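You operate a simulated robot arm through the tools that you are given. There is no shell and no other tool.

Carry out the task below with a simulated robot arm. There is one attempt and no reset: what you move stays moved.

TASK
Put things in order on the top of the long bench. At the end: the white filter element stands where the black levelling foot stood; the black levelling foot from the top of the long bench stands where the yellow bracket stood; the grey roller block stands on top of the black large battery; the yellow bracket is on the green tray; whatever was shut is shut again. Leave all else as you found it, and nothing knocked over.

The check looks at the end state, three seconds after you hand in, the way a careful person would. Anything else that was tipped, shoved, dropped, spilled or broken makes it a failure.

THE ROBOT
A 7-joint arm with a two-finger parallel gripper, fixed in place. Base frame: the origin is on the floor under the middle of its stand, x ahead of it, y to its left, z up; the work surface is at about z = 0.74. Lengths are in m, angles in degrees, forces in N, time in s.
With the tool pointing down near the work surface it reaches from about 0.3 to 0.68 m from the base axis. Its first joint turns from -66.0 to 66.0 degrees. Payload 1.57 kg.
Tool frame: the origin (TCP) lies between the finger pads and is the grasp point; the fingertips stand 0.03 m ahead of it; z points along the fingers, y is the line along which they close. The gripper opens to 0.11 m. The fingers are 0.024 m wide and 0.012 m thick; the gripper's body (0.048 by 0.112 m) begins 0.078 m behind the TCP.
Orientation is told as [roll, pitch, yaw] about the base's x, y, z axes, in that order, counted from this pose: with the fingers straight down and closing along the base's y, the tool's x points along the base's -x, its y along +y and its z along -z.

THE INTERFACE
- The arm moves only by the tool play_rows. Its argument "series" is one flat list of numbers, 7 for each row, row after row: the shift along the tool's x, y, z in units of 150 mm (1.0 is 150 mm), then the turn, a rotation vector about the tool's x, y, z in units of 120 degrees (1.0 is 120 degrees), then the gripper command, from -1 (shut) to 1 (fully open), values between in proportion. In form: [x, y, z, ax, ay, az, hand, x, y, z, ax, ay, az, hand, ...]. A call has 1 to 20 rows; each row is the pose to reach, as a shift and turn from the pose commanded when the call began, along the tool's axes at that moment. A call with a number of a shift or a turn outside -1 to 1 is refused whole. A row lasts 0.2 s, in which the tool goes at most 0.05 m and 8.6 degrees; a call with a longer step from one row to the next is refused whole, and so is a gripper value outside its range. A pose out of reach is approached as far as the arm can. The call stops where the force on the tool passes 40 N (or 10 N more than at its start, if that is more) or the arm is blocked; 0.2 s more then pass. Each finger travels about 0.108 m/s and halts on what it meets, pressing with about 23 N; the grip force reading is that of the motor and also rises with nothing between the fingers. The clock runs only during rows and for 0.2 s after the last one: add rows that repeat a pose to give the fingers time. The reply holds the time, the measured pose of the TCP, the force on the tool along the base axes, the opening and the grip force, in the units named above and with some noise, with the torque about the TCP (base axes, N m) and any sound that the robot's microphone picked up.
- Cameras (640 x 400 px; columns grow to the right, rows downward): "scene" is fixed at [0.1538, -0.3901, 1.3899]; the picture's right is [0.84, -0.53, 0.00], its down [-0.37, -0.59, -0.72] and it looks along [0.38, 0.61, -0.70] (base axes); focal length 348 px, centre (320, 200). "wrist" rides on the gripper at [0.07, 0.016, -0.141] in the tool frame; the picture's right is [-0.23, 0.97, 0.00], its down [-0.85, -0.20, -0.48] and it looks along [-0.47, -0.11, 0.88] (tool axes); focal length 222 px, centre (320, 200). There is no depth. A picture from a camera that has moved, and an enlarged one, comes with that camera's place and axes in the base frame and with its lens.
- grab_frame(camera): a new picture of that camera. The clock stands still meanwhile.
- zoom(camera, box): a new picture of the part [left, top, right, bottom] of that camera's present view, enlarged. The clock stands still meanwhile.
- finish_job(): hands the job in; it is judged then, once.

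Nothing tells you positions but the pictures and the camera data. Unless the task says otherwise, let go and move clear before handing in.

The tools are called by a JSON object that holds its "api" and its "payload". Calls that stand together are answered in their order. play_rows: Moves the arm, as the interface text tells. Its arguments: {"type":"object","properties":{"series":{"type":"array","items":{"type":"number"}}},"required":["series"]} The other tools are called the same way: grab_frame (camera) takes a picture; zoom (camera, box) takes an enlarged picture of a part of a camera's view; finish_job () hands the job in.

At the start:

```text
time: 0.0
tcp_pos: [0.4471, 0.1046, 1.0694]
tcp_rot: [0.1, 0.1, 0.0]
ft_force: [0.2, -0.8, 0.3]
wrist_torque: [-0.01, 0.04, -0.01]
opening: 0.1099
gripper_force: 0.1
```

scene: 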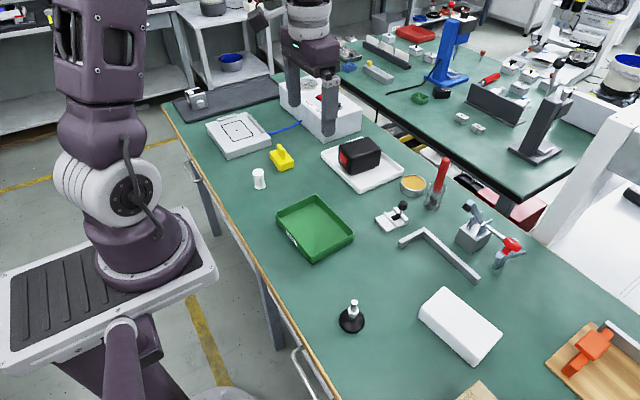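
wrist: 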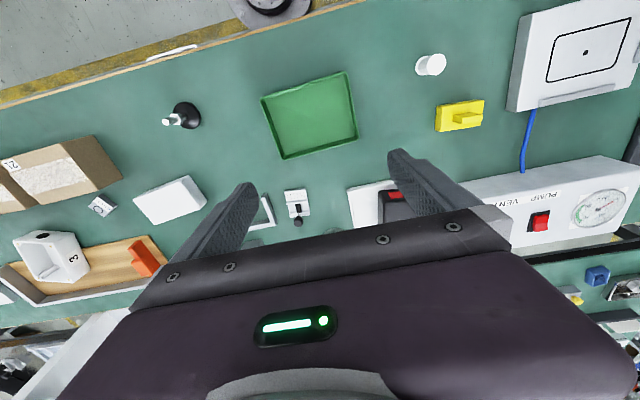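

I see the bench with a white filter element, yellow bracket, green tray, black levelling foot and black battery in a white tray; the grey roller block isn't certain yet. I'll zoom in to identify everything before moving.

{"api": "zoom", "payload": {"camera": "scene", "box": [160, 60, 360, 185]}}

{"api": "zoom", "payload": {"camera": "scene", "box": [320, 120, 540, 258]}}

{"api": "zoom", "payload": {"camera": "scene", "box": [240, 170, 440, 295]}}

{"api": "zoom", "payload": {"camera": "scene", "box": [300, 260, 524, 400]}}

{"api": "zoom", "payload": {"camera": "scene", "box": [440, 260, 640, 400]}}

{"api": "zoom", "payload": {"camera": "wrist", "box": [0, 60, 320, 260]}}

{"api": "zoom", "payload": {"camera": "wrist", "box": [320, 0, 640, 260]}}

```text
3.20 times, centred on (260, 122) of scene
camera zoom: at [0.1538, -0.3901, 1.3899], right [0.84, -0.53, 0.0], down [-0.37, -0.59, -0.72], along [0.38, 0.61, -0.7], focal length 1114 px, centre (512, 448)
```

zoom: 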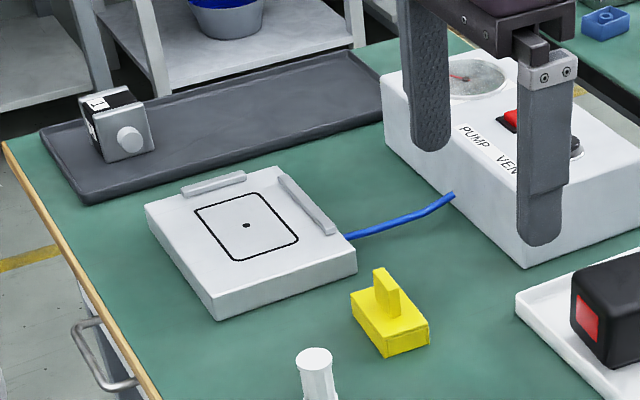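

```text
2.90 times, centred on (430, 189) of scene
camera zoom: at [0.1538, -0.3901, 1.3899], right [0.84, -0.53, 0.0], down [-0.37, -0.59, -0.72], along [0.38, 0.61, -0.7], focal length 1009 px, centre (1, 232)
```

zoom: 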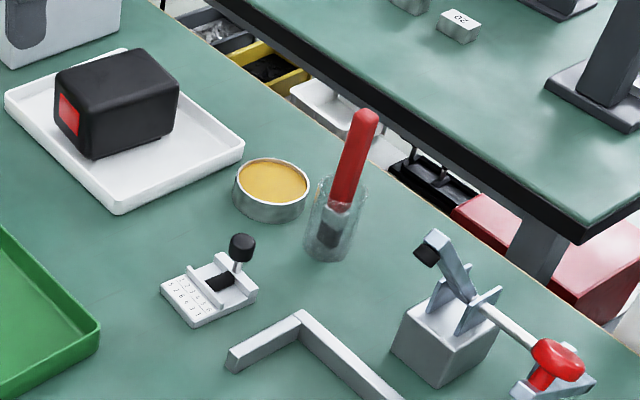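

```text
3.20 times, centred on (340, 232) of scene
camera zoom: at [0.1538, -0.3901, 1.3899], right [0.84, -0.53, 0.0], down [-0.37, -0.59, -0.72], along [0.38, 0.61, -0.7], focal length 1114 px, centre (256, 96)
```

zoom: 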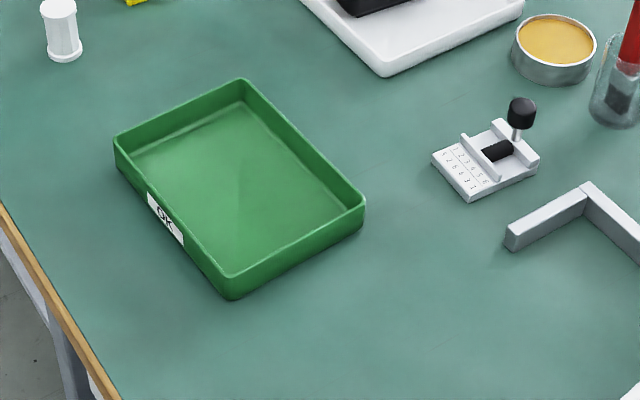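

```text
2.86 times, centred on (412, 330) of scene
camera zoom: at [0.1538, -0.3901, 1.3899], right [0.84, -0.53, 0.0], down [-0.37, -0.59, -0.72], along [0.38, 0.61, -0.7], focal length 995 px, centre (57, -171)
```

zoom: 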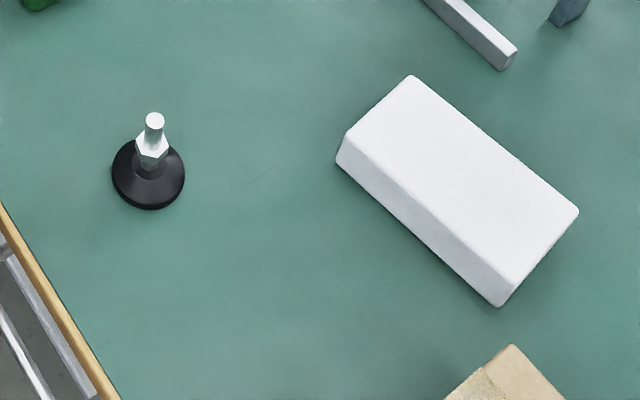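

```text
2.86 times, centred on (540, 330) of scene
camera zoom: at [0.1538, -0.3901, 1.3899], right [0.84, -0.53, 0.0], down [-0.37, -0.59, -0.72], along [0.38, 0.61, -0.7], focal length 995 px, centre (-309, -171)
```

zoom: 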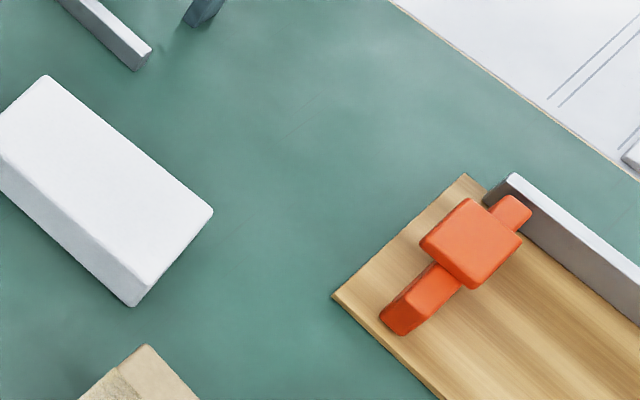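

```text
2.00 times, centred on (160, 160) of wrist
camera zoom: at [0.3757, 0.1227, 1.2102], right [0.23, 0.97, 0.0], down [0.85, -0.2, 0.48], along [0.47, -0.11, -0.88], focal length 444 px, centre (640, 280)
```

zoom: 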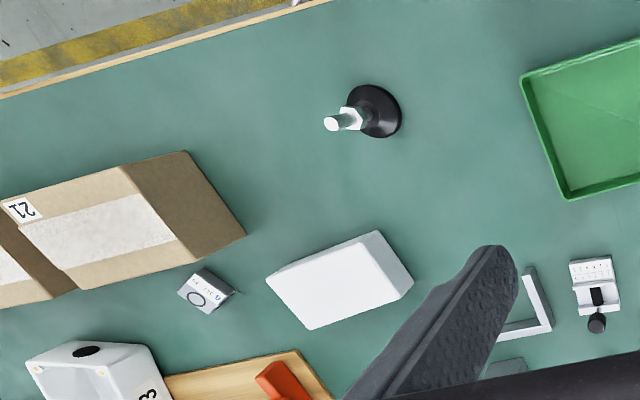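

```text
1.54 times, centred on (480, 130) of wrist
camera zoom: at [0.3757, 0.1227, 1.2102], right [0.23, 0.97, 0.0], down [0.85, -0.2, 0.48], along [0.47, -0.11, -0.88], focal length 342 px, centre (74, 308)
```

zoom: 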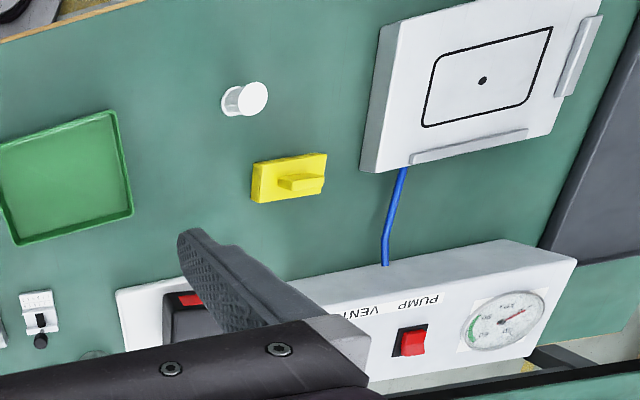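

The levelling foot, bracket, filter, green tray and battery are clear, but the grey roller block is not certain. I'll zoom in on candidates in the wrist view (the small grey block near the cardboard box, the white bin).

{"api": "zoom", "payload": {"camera": "wrist", "box": [60, 170, 140, 230]}}

{"api": "zoom", "payload": {"camera": "wrist", "box": [0, 120, 160, 320]}}

{"api": "zoom", "payload": {"camera": "scene", "box": [160, 70, 240, 120]}}

{"api": "zoom", "payload": {"camera": "scene", "box": [340, 0, 640, 180]}}

{"api": "zoom", "payload": {"camera": "wrist", "box": [140, 160, 320, 260]}}

{"api": "zoom", "payload": {"camera": "scene", "box": [0, 0, 240, 120]}}

```text
6.67 times, centred on (100, 200) of wrist
camera zoom: at [0.3757, 0.1227, 1.2102], right [0.23, 0.97, 0.0], down [0.85, -0.2, 0.48], along [0.47, -0.11, -0.88], focal length 1481 px, centre (1787, 200)
```

zoom: 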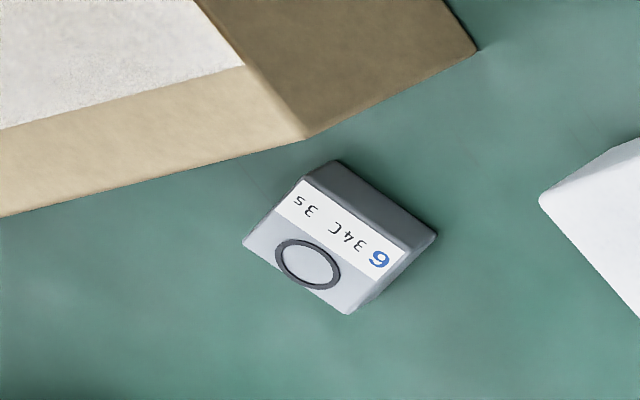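

```text
2.00 times, centred on (80, 220) of wrist
camera zoom: at [0.3757, 0.1227, 1.2102], right [0.23, 0.97, 0.0], down [0.85, -0.2, 0.48], along [0.47, -0.11, -0.88], focal length 444 px, centre (800, 160)
```

zoom: 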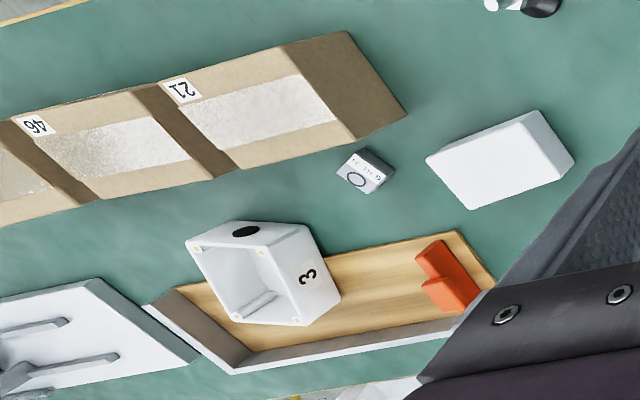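

```text
8.00 times, centred on (200, 95) of scene
camera zoom: at [0.1538, -0.3901, 1.3899], right [0.84, -0.53, 0.0], down [-0.37, -0.59, -0.72], along [0.38, 0.61, -0.7], focal length 2786 px, centre (1280, 1040)
```

zoom: 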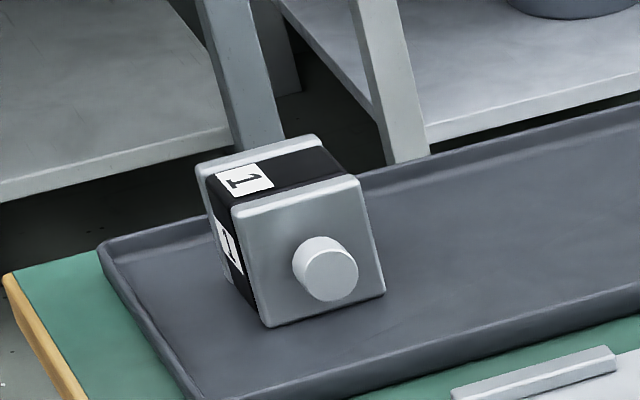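

```text
2.13 times, centred on (490, 90) of scene
camera zoom: at [0.1538, -0.3901, 1.3899], right [0.84, -0.53, 0.0], down [-0.37, -0.59, -0.72], along [0.38, 0.61, -0.7], focal length 743 px, centre (-43, 435)
```

zoom: 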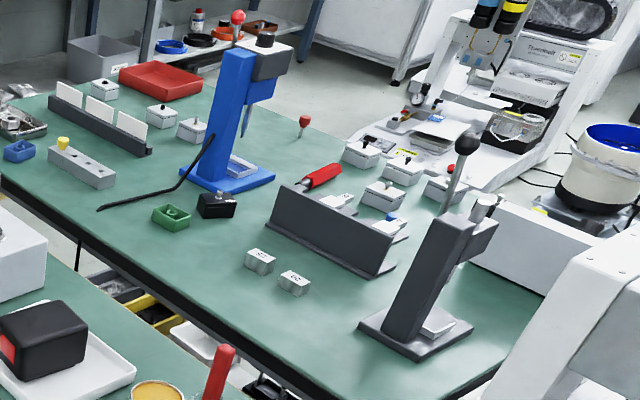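

```text
3.56 times, centred on (230, 210) of wrist
camera zoom: at [0.3757, 0.1227, 1.2102], right [0.23, 0.97, 0.0], down [0.85, -0.2, 0.48], along [0.47, -0.11, -0.88], focal length 790 px, centre (640, 164)
```

zoom: 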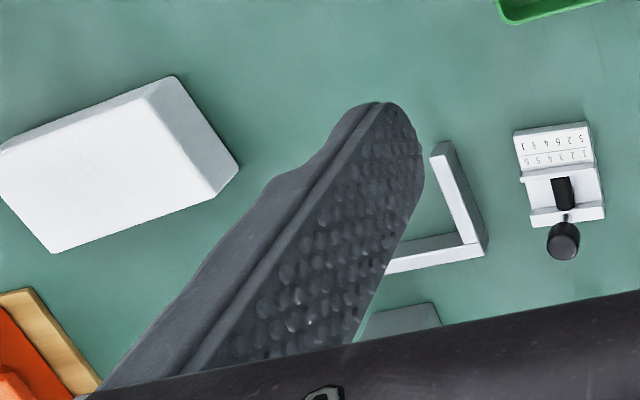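

```text
2.67 times, centred on (120, 60) of scene
camera zoom: at [0.1538, -0.3901, 1.3899], right [0.84, -0.53, 0.0], down [-0.37, -0.59, -0.72], along [0.38, 0.61, -0.7], focal length 929 px, centre (853, 573)
```

zoom: 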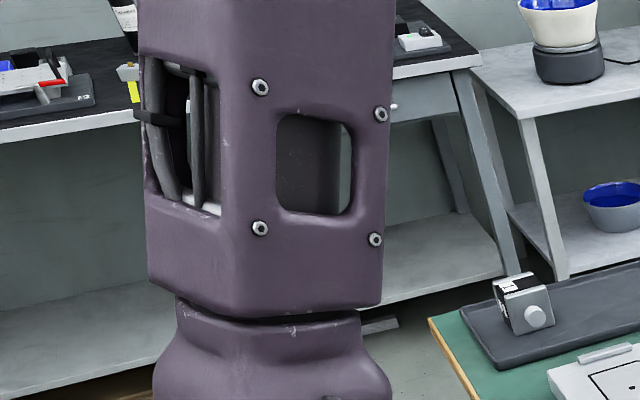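

No visible object is an obvious "grey roller block" yet; the wrist view only covers part of the bench. I'll move the arm along the bench toward -y at height, keeping the gripper open, to survey.

{"api": "play_rows", "payload": {"series": [0, -0.25, 0, 0, 0, 0, 1, 0, -0.5, 0, 0, 0, 0, 1, 0, -0.75, 0, 0, 0, 0, 1, 0, -1, 0, 0, 0, 0, 1, 0, -1, 0, 0, 0, 0, 1]}}

{"api": "play_rows", "payload": {"series": [0, -0.25, 0, 0, 0, 0, 1, 0, -0.5, 0, 0, 0, 0, 1, 0, -0.75, 0, 0, 0, 0, 1, 0, -1, 0, 0, 0, 0, 1, 0, -1, 0, 0, 0, 0, 1]}}

{"api": "grab_frame", "payload": {"camera": "wrist"}}

{"api": "grab_frame", "payload": {"camera": "scene"}}

```text
time: 1.2
tcp_pos: [0.4462, -0.0424, 1.0732]
tcp_rot: [0.0, 0.0, 0.1]
ft_force: [-0.3, -0.5, -0.6]
wrist_torque: [0.0, 0.01, 0.03]
opening: 0.11
gripper_force: 0.0
```

```text
time: 2.4
tcp_pos: [0.4458, -0.1958, 1.0701]
tcp_rot: [0.0, 0.1, 0.0]
ft_force: [0.3, 0.0, -0.2]
wrist_torque: [-0.02, 0.04, -0.01]
opening: 0.1101
gripper_force: 0.1
```

```text
taken
camera wrist: at [0.3746, -0.178, 1.2097], right [0.23, 0.97, 0.0], down [0.86, -0.2, 0.48], along [0.47, -0.11, -0.88], focal length 222 px, centre (320, 200)
```

wrist: 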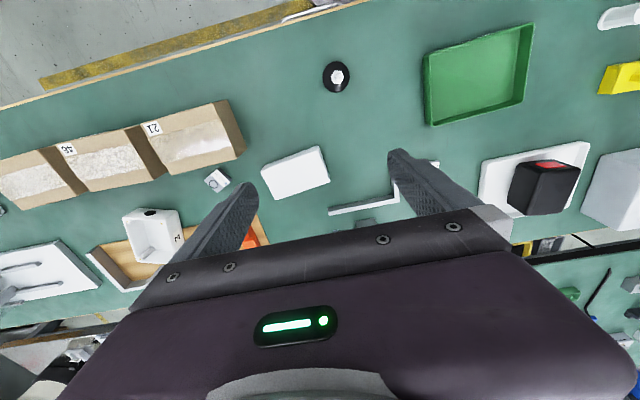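

```text
taken
```

scene: 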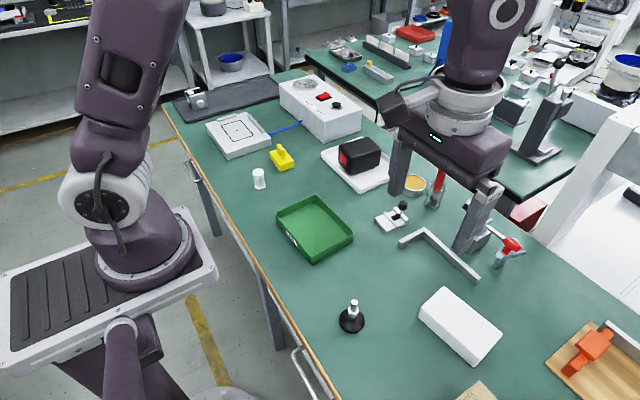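

{"api": "zoom", "payload": {"camera": "wrist", "box": [0, 80, 260, 300]}}

{"api": "zoom", "payload": {"camera": "wrist", "box": [180, 130, 360, 240]}}

{"api": "zoom", "payload": {"camera": "wrist", "box": [500, 140, 640, 330]}}

{"api": "zoom", "payload": {"camera": "scene", "box": [390, 270, 520, 380]}}

{"api": "zoom", "payload": {"camera": "scene", "box": [260, 60, 380, 160]}}

{"api": "zoom", "payload": {"camera": "scene", "box": [180, 140, 380, 400]}}

```text
1.82 times, centred on (130, 190) of wrist
camera zoom: at [0.3746, -0.178, 1.2097], right [0.23, 0.97, 0.0], down [0.86, -0.2, 0.48], along [0.47, -0.11, -0.88], focal length 404 px, centre (666, 218)
```

zoom: 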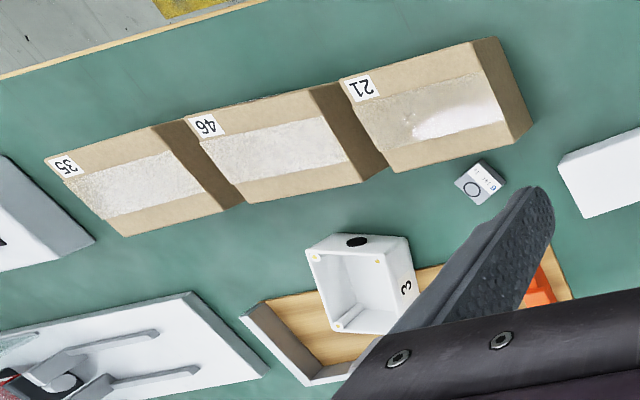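

```text
3.56 times, centred on (270, 185) of wrist
camera zoom: at [0.3746, -0.178, 1.2097], right [0.23, 0.97, 0.0], down [0.86, -0.2, 0.48], along [0.47, -0.11, -0.88], focal length 790 px, centre (498, 253)
```

zoom: 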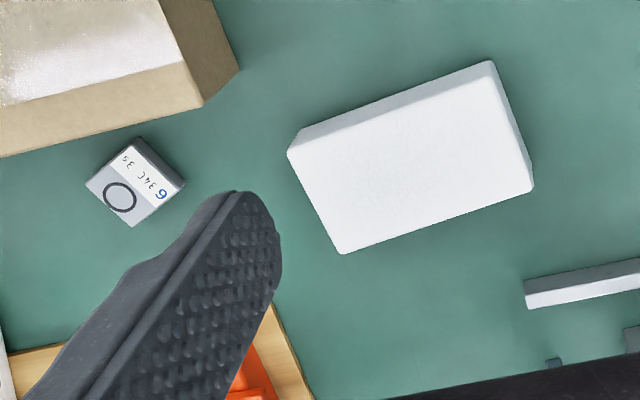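

```text
2.11 times, centred on (570, 235) of wrist
camera zoom: at [0.3746, -0.178, 1.2097], right [0.23, 0.97, 0.0], down [0.86, -0.2, 0.48], along [0.47, -0.11, -0.88], focal length 468 px, centre (-206, 126)
```

zoom: 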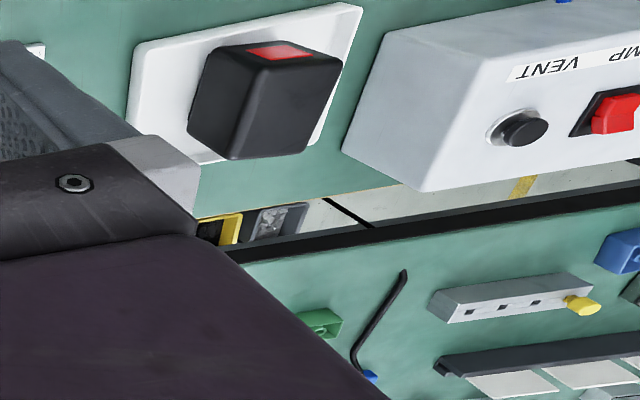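

```text
3.64 times, centred on (455, 325) of scene
camera zoom: at [0.1538, -0.3901, 1.3899], right [0.84, -0.53, 0.0], down [-0.37, -0.59, -0.72], along [0.38, 0.61, -0.7], focal length 1266 px, centre (-171, -254)
```

zoom: 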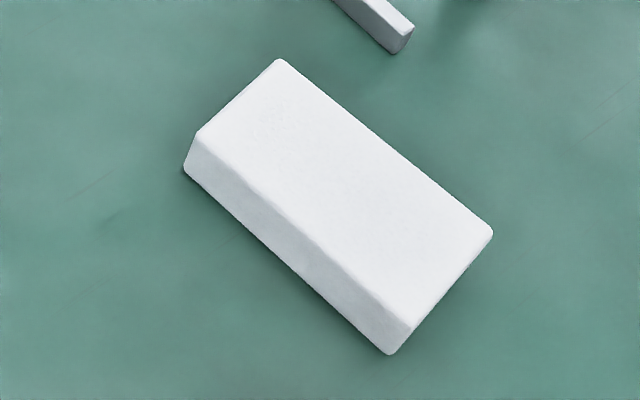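

```text
4.00 times, centred on (320, 110) of scene
camera zoom: at [0.1538, -0.3901, 1.3899], right [0.84, -0.53, 0.0], down [-0.37, -0.59, -0.72], along [0.38, 0.61, -0.7], focal length 1393 px, centre (320, 560)
```

zoom: 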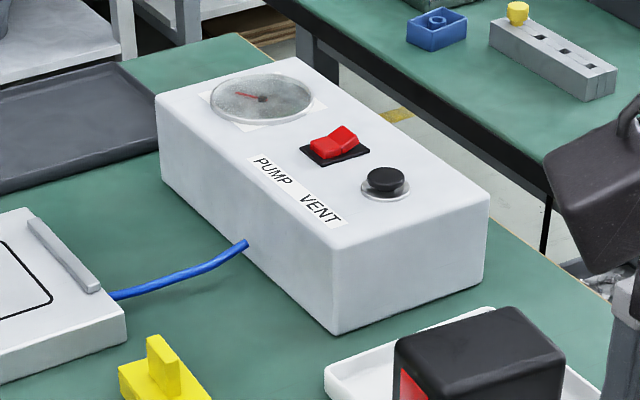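

```text
1.54 times, centred on (280, 270) of scene
camera zoom: at [0.1538, -0.3901, 1.3899], right [0.84, -0.53, 0.0], down [-0.37, -0.59, -0.72], along [0.38, 0.61, -0.7], focal length 536 px, centre (382, 92)
```

zoom: 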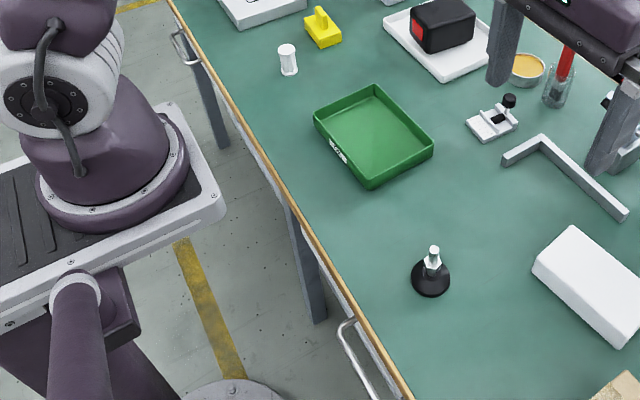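

The roller block is still not visible; the bench front has handles (possible drawers) and there's a white block/cover. I'll zoom in on the handles and then look at the bench front with the wrist camera.

{"api": "zoom", "payload": {"camera": "scene", "box": [260, 310, 360, 400]}}

{"api": "zoom", "payload": {"camera": "scene", "box": [160, 130, 260, 230]}}

{"api": "zoom", "payload": {"camera": "wrist", "box": [240, 0, 440, 110]}}

{"api": "zoom", "payload": {"camera": "scene", "box": [440, 190, 540, 280]}}

```text
4.44 times, centred on (310, 355) of scene
camera zoom: at [0.1538, -0.3901, 1.3899], right [0.84, -0.53, 0.0], down [-0.37, -0.59, -0.72], along [0.38, 0.61, -0.7], focal length 1548 px, centre (364, -489)
```

zoom: 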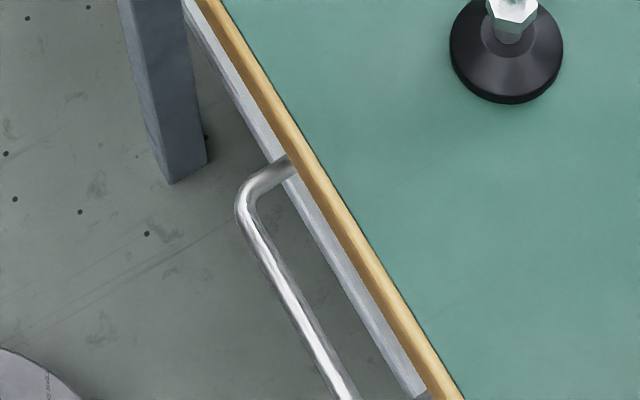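

```text
4.00 times, centred on (210, 180) of scene
camera zoom: at [0.1538, -0.3901, 1.3899], right [0.84, -0.53, 0.0], down [-0.37, -0.59, -0.72], along [0.38, 0.61, -0.7], focal length 1393 px, centre (760, 280)
```

zoom: 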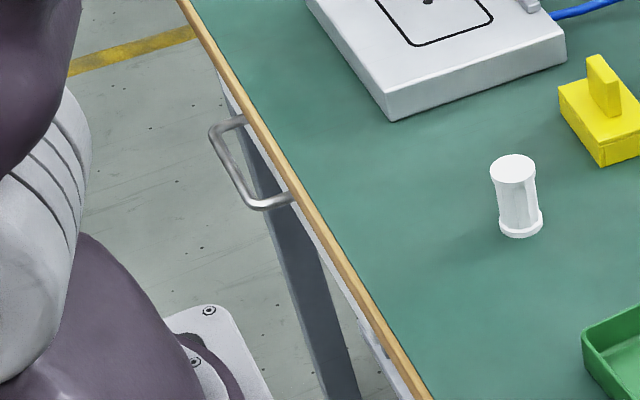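

```text
3.20 times, centred on (340, 55) of wrist
camera zoom: at [0.3746, -0.178, 1.2097], right [0.23, 0.97, 0.0], down [0.86, -0.2, 0.48], along [0.47, -0.11, -0.88], focal length 711 px, centre (256, 664)
```

zoom: 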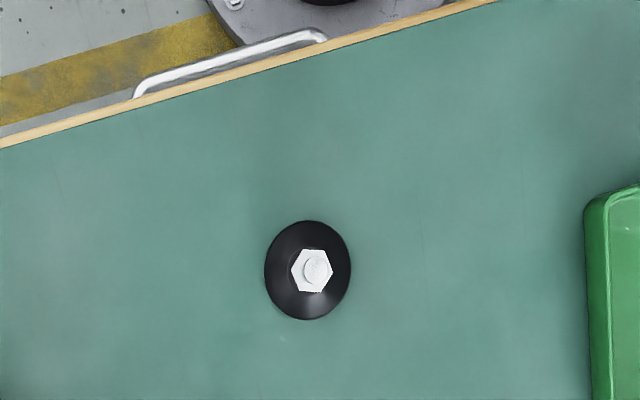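

```text
4.44 times, centred on (490, 235) of scene
camera zoom: at [0.1538, -0.3901, 1.3899], right [0.84, -0.53, 0.0], down [-0.37, -0.59, -0.72], along [0.38, 0.61, -0.7], focal length 1548 px, centre (-436, 44)
```

zoom: 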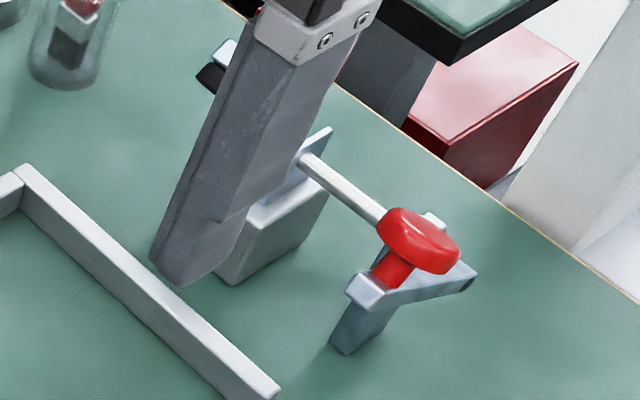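

The bench front has two chrome handles, so a drawer is possible; the roller block could also be that small grey ringed block near the bins. I'll look closer at that block and the white cover first.

{"api": "play_rows", "payload": {"series": [0.04, -0.2, 0.1, 0, 0, 0, 1, 0.08, -0.4, 0.2, 0, 0, 0, 1, 0.12, -0.6, 0.3, 0, 0, 0, 1, 0.16, -0.8, 0.4, 0, 0, 0, 1, 0.2, -1, 0.5, 0, 0, 0, 1, 0.2, -1, 0.5, 0, 0, 0, 1]}}

{"api": "grab_frame", "payload": {"camera": "wrist"}}

{"api": "zoom", "payload": {"camera": "wrist", "box": [180, 100, 440, 260]}}

{"api": "zoom", "payload": {"camera": "wrist", "box": [0, 60, 240, 240]}}

```text
time: 3.8
tcp_pos: [0.4154, -0.3429, 0.997]
tcp_rot: [0.0, -0.1, 0.0]
ft_force: [-0.3, -0.6, -1.0]
wrist_torque: [0.0, 0.0, 0.0]
opening: 0.11
gripper_force: 0.1
```

```text
taken
camera wrist: at [0.3441, -0.3255, 1.1376], right [0.23, 0.97, 0.0], down [0.86, -0.2, 0.48], along [0.47, -0.11, -0.88], focal length 222 px, centre (320, 200)
```

wrist: 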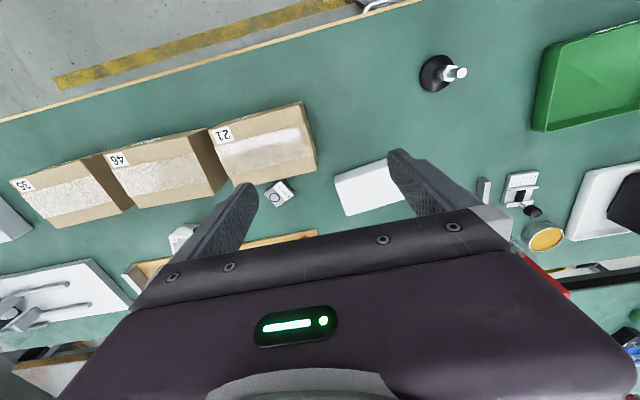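

```text
2.46 times, centred on (310, 180) of wrist
camera zoom: at [0.3441, -0.3255, 1.1376], right [0.23, 0.97, 0.0], down [0.86, -0.2, 0.48], along [0.47, -0.11, -0.88], focal length 547 px, centre (345, 249)
```

zoom: 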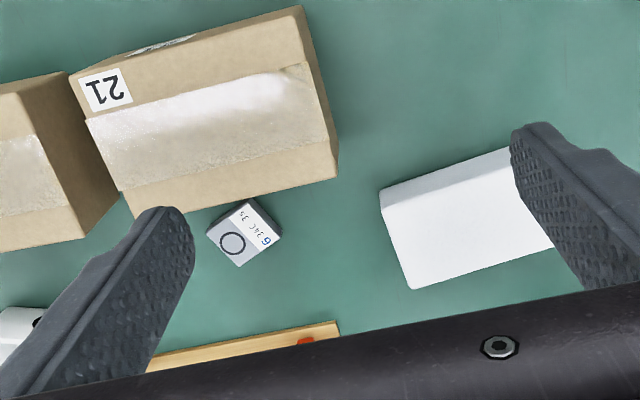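

```text
2.22 times, centred on (120, 150) of wrist
camera zoom: at [0.3441, -0.3255, 1.1376], right [0.23, 0.97, 0.0], down [0.86, -0.2, 0.48], along [0.47, -0.11, -0.88], focal length 494 px, centre (764, 311)
```

zoom: 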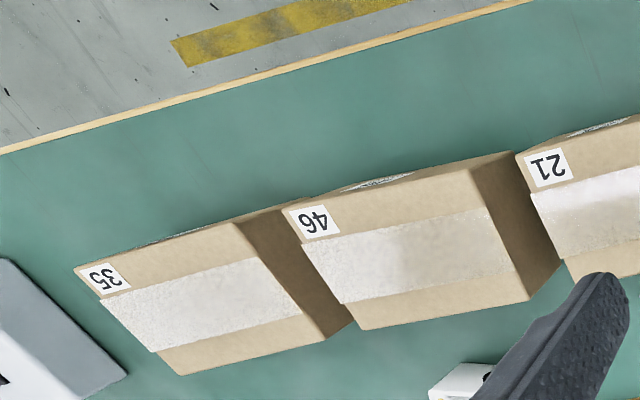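

The cartons are taped shut and the small block has only a ring marking. I'll survey the +y half of the bench next, then consider the drawer.

{"api": "play_rows", "payload": {"series": [0, 0.25, -0.1, 0, 0, 0, 1, 0, 0.5, -0.2, 0, 0, 0, 1, 0, 0.75, -0.3, 0, 0, 0, 1, 0, 1, -0.4, 0, 0, 0, 1]}}

{"api": "play_rows", "payload": {"series": [0, 0.25, 0, 0, 0, 0, 1, 0, 0.5, 0, 0, 0, 0, 1, 0, 0.75, 0, 0, 0, 0, 1, 0, 1, 0, 0, 0, 0, 1]}}

{"api": "play_rows", "payload": {"series": [0, 0.25, 0, 0, 0, 0, 1, 0, 0.5, 0, 0, 0, 0, 1, 0, 0.75, 0, 0, 0, 0, 1, 0, 1, 0, 0, 0, 0, 1]}}

{"api": "play_rows", "payload": {"series": [0, 0.25, 0, 0, 0, 0, 1, 0, 0.5, 0, 0, 0, 0, 1, 0, 0.75, 0, 0, 0, 0, 1, 0, 1, 0, 0, 0, 0, 1]}}

{"api": "grab_frame", "payload": {"camera": "wrist"}}

{"api": "grab_frame", "payload": {"camera": "scene"}}

```text
time: 4.8
tcp_pos: [0.4149, -0.1953, 1.0554]
tcp_rot: [0.0, 0.0, -0.2]
ft_force: [0.4, 0.7, -0.4]
wrist_torque: [0.0, -0.03, 0.0]
opening: 0.1099
gripper_force: 0.0
```

```text
time: 5.8
tcp_pos: [0.4175, -0.0438, 1.0546]
tcp_rot: [0.0, 0.0, 0.0]
ft_force: [-0.6, -0.3, 0.1]
wrist_torque: [-0.03, -0.01, 0.04]
opening: 0.11
gripper_force: 0.2
```

```text
time: 6.8
tcp_pos: [0.4184, 0.1068, 1.0582]
tcp_rot: [0.0, -0.1, 0.1]
ft_force: [-0.8, 0.3, -0.2]
wrist_torque: [0.01, -0.02, 0.02]
opening: 0.1101
gripper_force: 0.0
```

```text
time: 7.8
tcp_pos: [0.4171, 0.2523, 1.0555]
tcp_rot: [-0.1, -0.1, -0.1]
ft_force: [0.2, -0.5, 0.0]
wrist_torque: [0.0, -0.03, 0.02]
opening: 0.11
gripper_force: 0.0
```

```text
taken
camera wrist: at [0.3456, 0.2702, 1.1952], right [0.23, 0.97, 0.0], down [0.85, -0.2, 0.48], along [0.47, -0.11, -0.88], focal length 222 px, centre (320, 200)
```

wrist: 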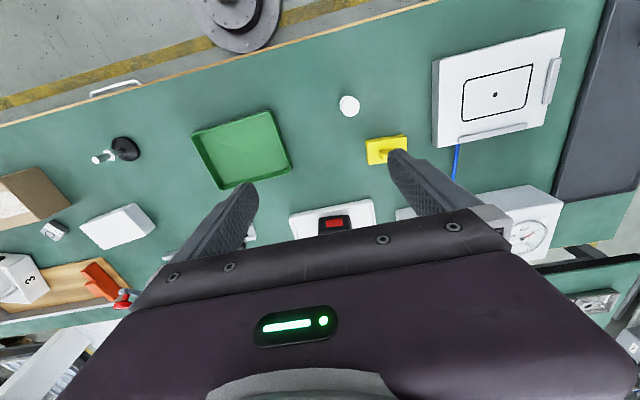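

```text
taken
```

scene: 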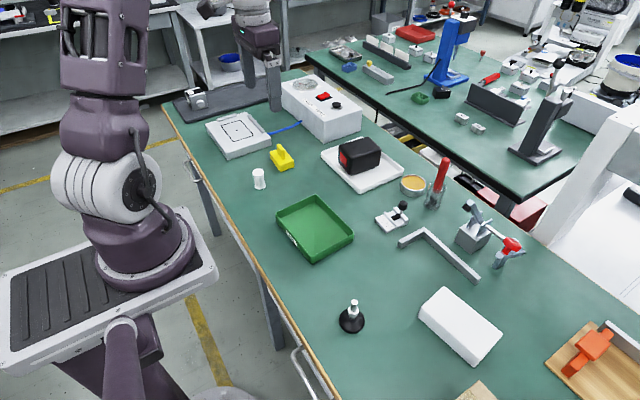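

Nothing on the bench top reads as a roller block, so it's likely inside a drawer (two chrome handles) or beneath the white block. I'll zoom in on the bench front strip.

{"api": "zoom", "payload": {"camera": "scene", "box": [200, 190, 290, 290]}}

{"api": "zoom", "payload": {"camera": "scene", "box": [240, 270, 340, 400]}}

{"api": "zoom", "payload": {"camera": "wrist", "box": [60, 60, 200, 140]}}

{"api": "zoom", "payload": {"camera": "wrist", "box": [0, 150, 160, 330]}}

{"api": "zoom", "payload": {"camera": "scene", "box": [0, 200, 220, 400]}}

```text
4.00 times, centred on (245, 240) of scene
camera zoom: at [0.1538, -0.3901, 1.3899], right [0.84, -0.53, 0.0], down [-0.37, -0.59, -0.72], along [0.38, 0.61, -0.7], focal length 1393 px, centre (620, 40)
```

zoom: 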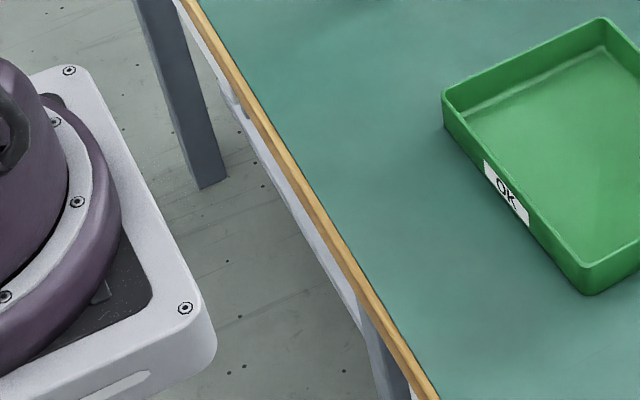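

```text
3.08 times, centred on (290, 335) of scene
camera zoom: at [0.1538, -0.3901, 1.3899], right [0.84, -0.53, 0.0], down [-0.37, -0.59, -0.72], along [0.38, 0.61, -0.7], focal length 1072 px, centre (412, -215)
```

zoom: 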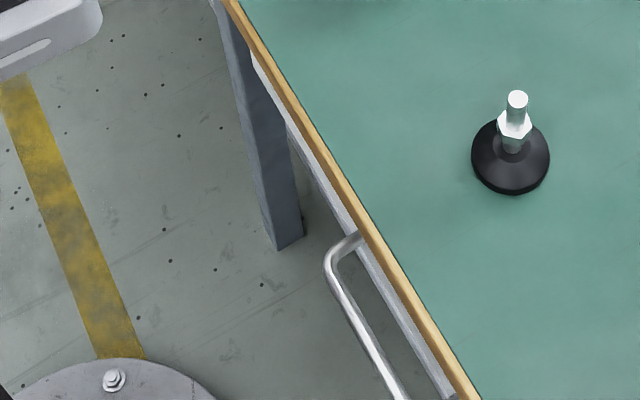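

```text
4.57 times, centred on (130, 100) of wrist
camera zoom: at [0.3456, 0.2702, 1.1952], right [0.23, 0.97, 0.0], down [0.85, -0.2, 0.48], along [0.47, -0.11, -0.88], focal length 1015 px, centre (1189, 657)
```

zoom: 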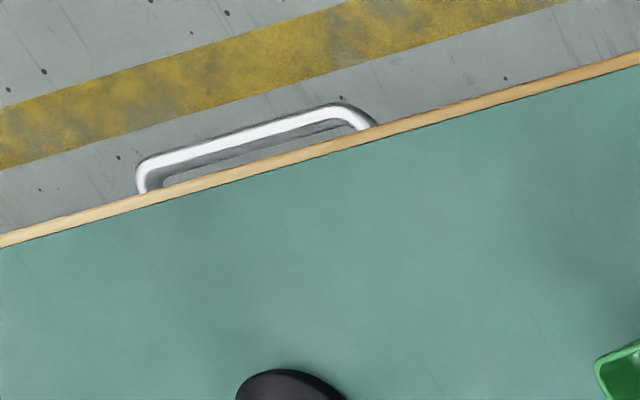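

```text
2.22 times, centred on (80, 240) of wrist
camera zoom: at [0.3456, 0.2702, 1.1952], right [0.23, 0.97, 0.0], down [0.85, -0.2, 0.48], along [0.47, -0.11, -0.88], focal length 494 px, centre (853, 111)
```

zoom: 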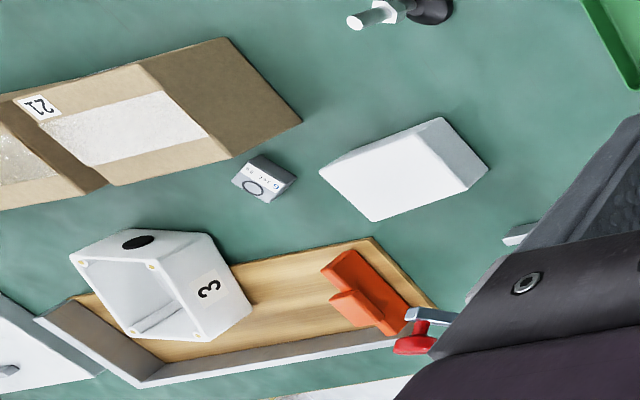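

```text
2.00 times, centred on (110, 300) of scene
camera zoom: at [0.1538, -0.3901, 1.3899], right [0.84, -0.53, 0.0], down [-0.37, -0.59, -0.72], along [0.38, 0.61, -0.7], focal length 696 px, centre (740, 0)
```

zoom: 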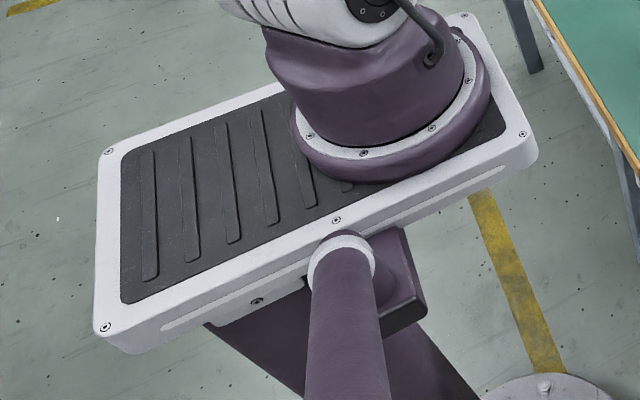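

The handle bar is about at (0.259, -0.11…-0.22, 0.655), so a drawer is likely. Before deciding, I want a close look at the small grey ringed block at about (0.515, -0.43), since it may be the roller block.

{"api": "play_rows", "payload": {"series": [0, -0.25, 0, 0, 0, 0, 1, 0, -0.5, 0, 0, 0, 0, 1, 0, -0.75, 0, 0, 0, 0, 1, 0, -1, 0, 0, 0, 0, 1]}}

{"api": "play_rows", "payload": {"series": [0, -0.25, 0, 0, 0, 0, 1, 0, -0.5, 0, 0, 0, 0, 1, 0, -0.75, 0, 0, 0, 0, 1, 0, -1, 0, 0, 0, 0, 1]}}

{"api": "play_rows", "payload": {"series": [0, -0.25, 0.1, 0, 0, 0, 1, 0, -0.5, 0.2, 0, 0, 0, 1, 0, -0.75, 0.3, 0, 0, 0, 1, 0, -1, 0.4, 0, 0, 0, 1]}}

{"api": "play_rows", "payload": {"series": [0, -0.2, 0.15, 0, 0, 0, 1, 0, -0.4, 0.3, 0, 0, 0, 1, 0, -0.6, 0.45, 0, 0, 0, 1, 0, -0.8, 0.6, 0, 0, 0, 1, 0, -0.8, 0.6, 0, 0, 0, 1]}}

{"api": "grab_frame", "payload": {"camera": "wrist"}}

```text
time: 8.8
tcp_pos: [0.4168, 0.1027, 1.0568]
tcp_rot: [0.0, 0.0, 0.0]
ft_force: [0.3, -0.5, -0.5]
wrist_torque: [0.0, -0.02, 0.0]
opening: 0.11
gripper_force: 0.1
```

```text
time: 9.8
tcp_pos: [0.4164, -0.0473, 1.0556]
tcp_rot: [0.1, 0.1, 0.0]
ft_force: [0.0, 0.0, 0.8]
wrist_torque: [0.05, 0.0, -0.02]
opening: 0.1101
gripper_force: 0.0
```

```text
time: 10.8
tcp_pos: [0.4136, -0.1963, 0.9956]
tcp_rot: [0.0, 0.0, 0.0]
ft_force: [-0.4, -0.2, 0.3]
wrist_torque: [0.04, 0.01, 0.0]
opening: 0.11
gripper_force: 0.1
```

```text
time: 12.0
tcp_pos: [0.414, -0.315, 0.9029]
tcp_rot: [0.1, 0.1, 0.0]
ft_force: [-1.3, 0.7, -0.9]
wrist_torque: [-0.01, -0.02, 0.01]
opening: 0.1098
gripper_force: 0.0
```

```text
taken
camera wrist: at [0.3428, -0.2975, 1.0433], right [0.23, 0.97, 0.0], down [0.85, -0.2, 0.48], along [0.47, -0.11, -0.88], focal length 222 px, centre (320, 200)
```

wrist: 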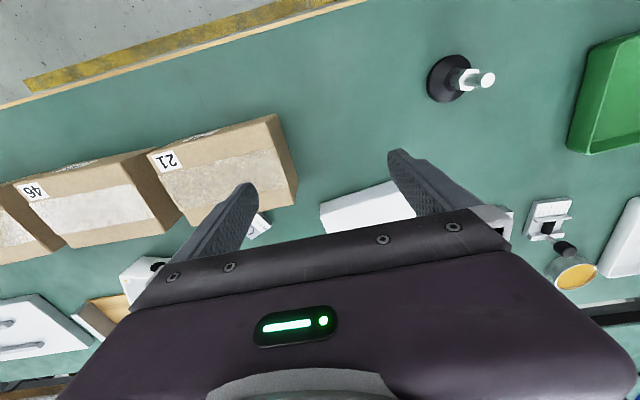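

The left finger hides the small block; I'll shift further to -y and slightly back for a clear view between the fingers.

{"api": "play_rows", "payload": {"series": [0.1, -0.2, 0, 0, 0, 0, 1, 0.2, -0.4, 0, 0, 0, 0, 1, 0.3, -0.6, 0, 0, 0, 0, 1, 0.3, -0.6, 0, 0, 0, 0, 1]}}

{"api": "grab_frame", "payload": {"camera": "wrist"}}

{"api": "zoom", "payload": {"camera": "wrist", "box": [250, 140, 390, 230]}}

```text
time: 13.0
tcp_pos: [0.371, -0.4048, 0.9035]
tcp_rot: [0.0, 0.0, 0.0]
ft_force: [-0.3, -0.5, 0.0]
wrist_torque: [0.0, -0.02, 0.03]
opening: 0.1101
gripper_force: 0.1
```

```text
taken
camera wrist: at [0.2998, -0.3865, 1.0438], right [0.23, 0.97, 0.0], down [0.86, -0.2, 0.48], along [0.47, -0.11, -0.88], focal length 222 px, centre (320, 200)
```

wrist: 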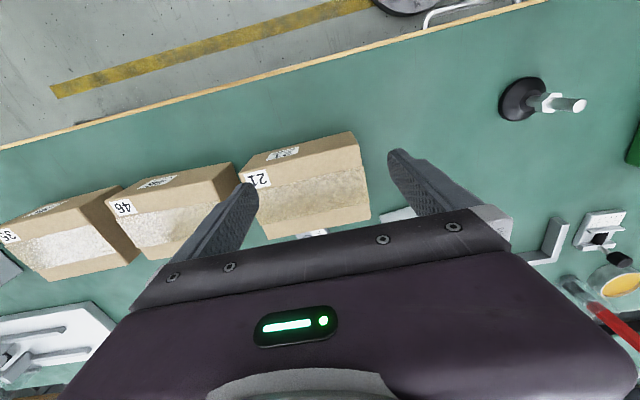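

```text
4.44 times, centred on (320, 185) of wrist
camera zoom: at [0.2998, -0.3865, 1.0438], right [0.23, 0.97, 0.0], down [0.86, -0.2, 0.48], along [0.47, -0.11, -0.88], focal length 987 px, centre (320, 267)
```

zoom: 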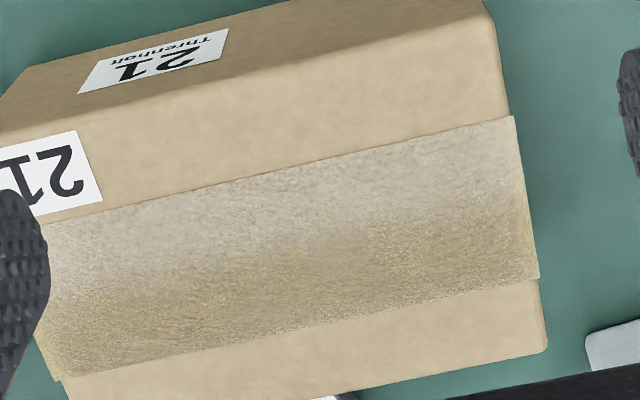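

The cartons are labelled supplier boxes. I'll move forward to look right over the small grey block.

{"api": "play_rows", "payload": {"series": [-0.25, 0, 0, 0, 0, 0, 1, -0.5, 0, 0, 0, 0, 0, 1, -0.75, 0, 0, 0, 0, 0, 1, -0.75, 0, 0, 0, 0, 0, 1]}}

{"api": "grab_frame", "payload": {"camera": "wrist"}}

{"api": "zoom", "payload": {"camera": "wrist", "box": [250, 120, 390, 220]}}

```text
time: 14.0
tcp_pos: [0.485, -0.405, 0.9048]
tcp_rot: [-0.1, -0.1, 0.0]
ft_force: [0.1, -0.2, -0.1]
wrist_torque: [0.01, 0.02, -0.02]
opening: 0.1099
gripper_force: 0.0
```

```text
taken
camera wrist: at [0.4136, -0.3871, 1.0444], right [0.23, 0.97, 0.0], down [0.86, -0.2, 0.48], along [0.47, -0.11, -0.88], focal length 222 px, centre (320, 200)
```

wrist: 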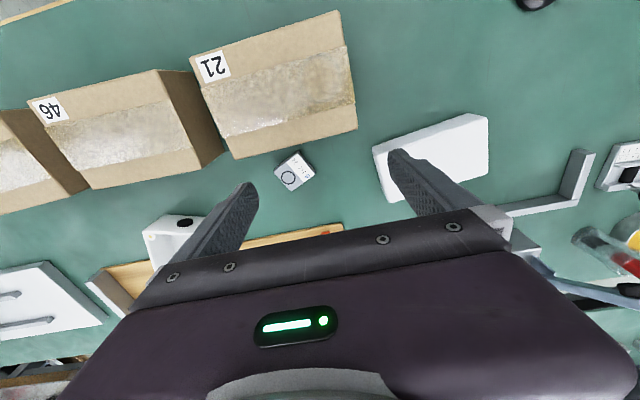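

```text
4.00 times, centred on (320, 170) of wrist
camera zoom: at [0.4136, -0.3871, 1.0444], right [0.23, 0.97, 0.0], down [0.86, -0.2, 0.48], along [0.47, -0.11, -0.88], focal length 888 px, centre (320, 320)
```

zoom: 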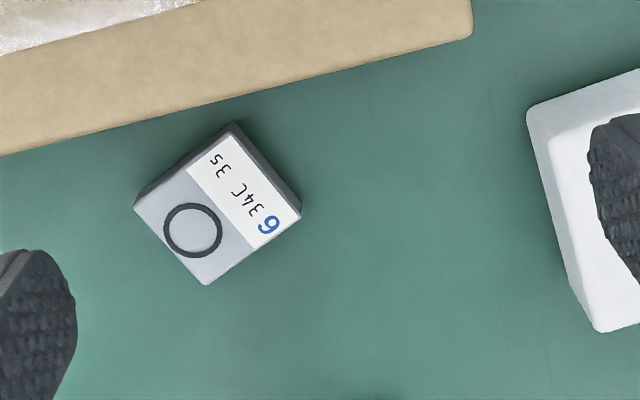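

This is a small labelled grey block with a printed ring, not clearly a roller. Next I'll look at the bench front/drawer near the handle by moving the camera toward the bench edge at height.

{"api": "play_rows", "payload": {"series": [0.25, 0.2, 0, 0, 0, 0, 1, 0.5, 0.4, 0, 0, 0, 0, 1, 0.75, 0.6, 0, 0, 0, 0, 1, 1, 0.8, 0, 0, 0, 0, 1, 1, 1, 0, 0, 0, 0, 1]}}

{"api": "play_rows", "payload": {"series": [0.1, 0.2, 0, 0, 0, 0, 1, 0.2, 0.4, 0, 0, 0, 0, 1, 0.2, 0.4, 0, 0, 0, 0, 1]}}

{"api": "grab_frame", "payload": {"camera": "wrist"}}

{"api": "grab_frame", "payload": {"camera": "scene"}}

```text
time: 15.2
tcp_pos: [0.331, -0.2519, 0.9062]
tcp_rot: [-0.1, -0.1, -0.1]
ft_force: [-0.3, -0.7, 0.2]
wrist_torque: [0.0, 0.02, 0.02]
opening: 0.11
gripper_force: 0.0
```

```text
time: 16.0
tcp_pos: [0.3036, -0.1946, 0.9065]
tcp_rot: [0.0, 0.0, 0.0]
ft_force: [-0.1, 0.1, 0.2]
wrist_torque: [0.03, 0.01, 0.0]
opening: 0.11
gripper_force: 0.0
```

```text
taken
camera wrist: at [0.2317, -0.1763, 1.0455], right [0.23, 0.97, 0.0], down [0.85, -0.2, 0.48], along [0.47, -0.11, -0.88], focal length 222 px, centre (320, 200)
```

wrist: 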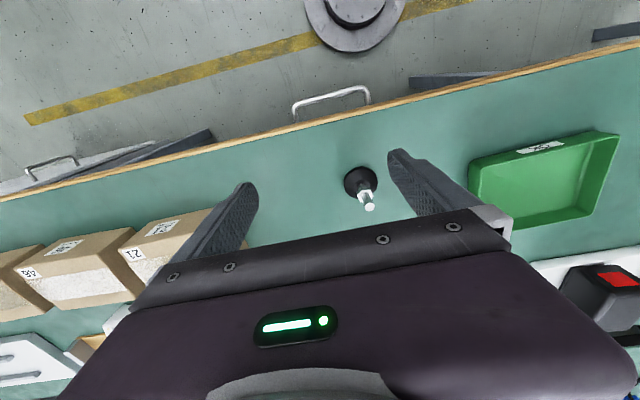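

```text
taken
```

scene: 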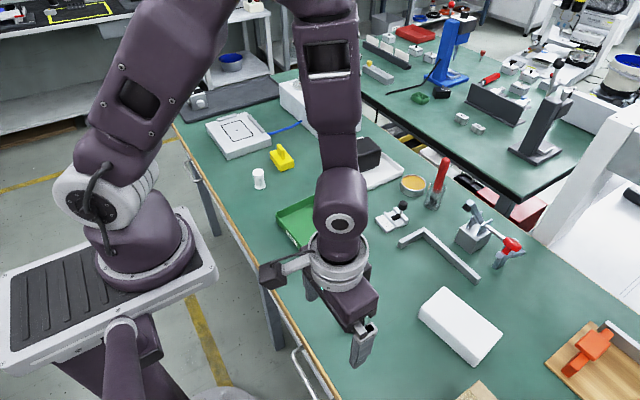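

The bench has three evenly spaced handles along its front (a drawer row). I'll zoom in on them.

{"api": "zoom", "payload": {"camera": "wrist", "box": [240, 60, 420, 160]}}

{"api": "zoom", "payload": {"camera": "wrist", "box": [0, 110, 230, 220]}}

{"api": "zoom", "payload": {"camera": "wrist", "box": [400, 30, 640, 130]}}

{"api": "zoom", "payload": {"camera": "wrist", "box": [320, 140, 420, 230]}}

```text
3.56 times, centred on (330, 110) of wrist
camera zoom: at [0.2317, -0.1763, 1.0455], right [0.23, 0.97, 0.0], down [0.85, -0.2, 0.48], along [0.47, -0.11, -0.88], focal length 790 px, centre (284, 520)
```

zoom: 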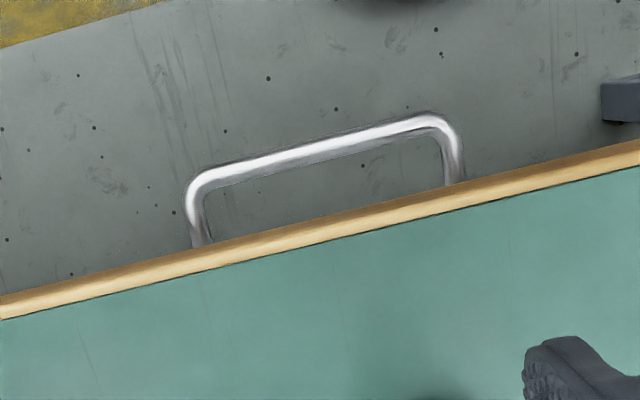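

```text
2.78 times, centred on (115, 165) of wrist
camera zoom: at [0.2317, -0.1763, 1.0455], right [0.23, 0.97, 0.0], down [0.85, -0.2, 0.48], along [0.47, -0.11, -0.88], focal length 618 px, centre (890, 297)
```

zoom: 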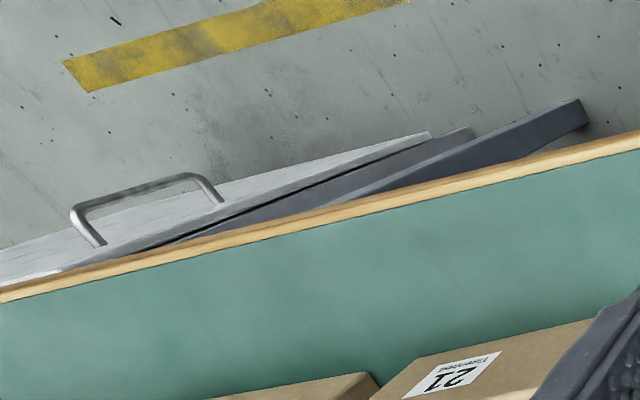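

```text
2.67 times, centred on (520, 80) of wrist
camera zoom: at [0.2317, -0.1763, 1.0455], right [0.23, 0.97, 0.0], down [0.85, -0.2, 0.48], along [0.47, -0.11, -0.88], focal length 592 px, centre (-213, 520)
```

zoom: 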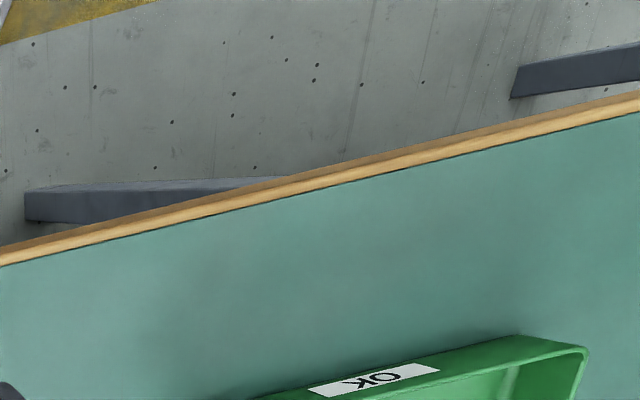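

```text
4.44 times, centred on (370, 185) of wrist
camera zoom: at [0.2317, -0.1763, 1.0455], right [0.23, 0.97, 0.0], down [0.85, -0.2, 0.48], along [0.47, -0.11, -0.88], focal length 987 px, centre (98, 267)
```

zoom: 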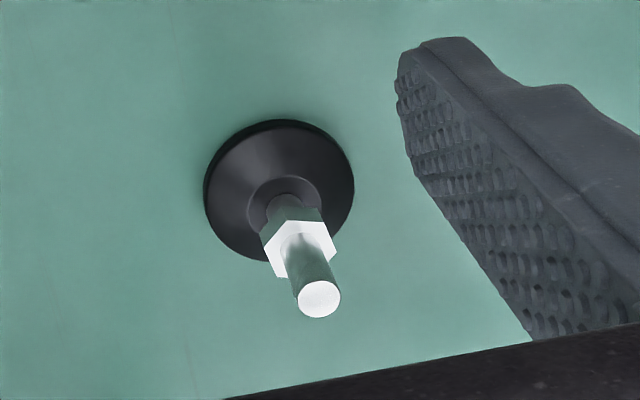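

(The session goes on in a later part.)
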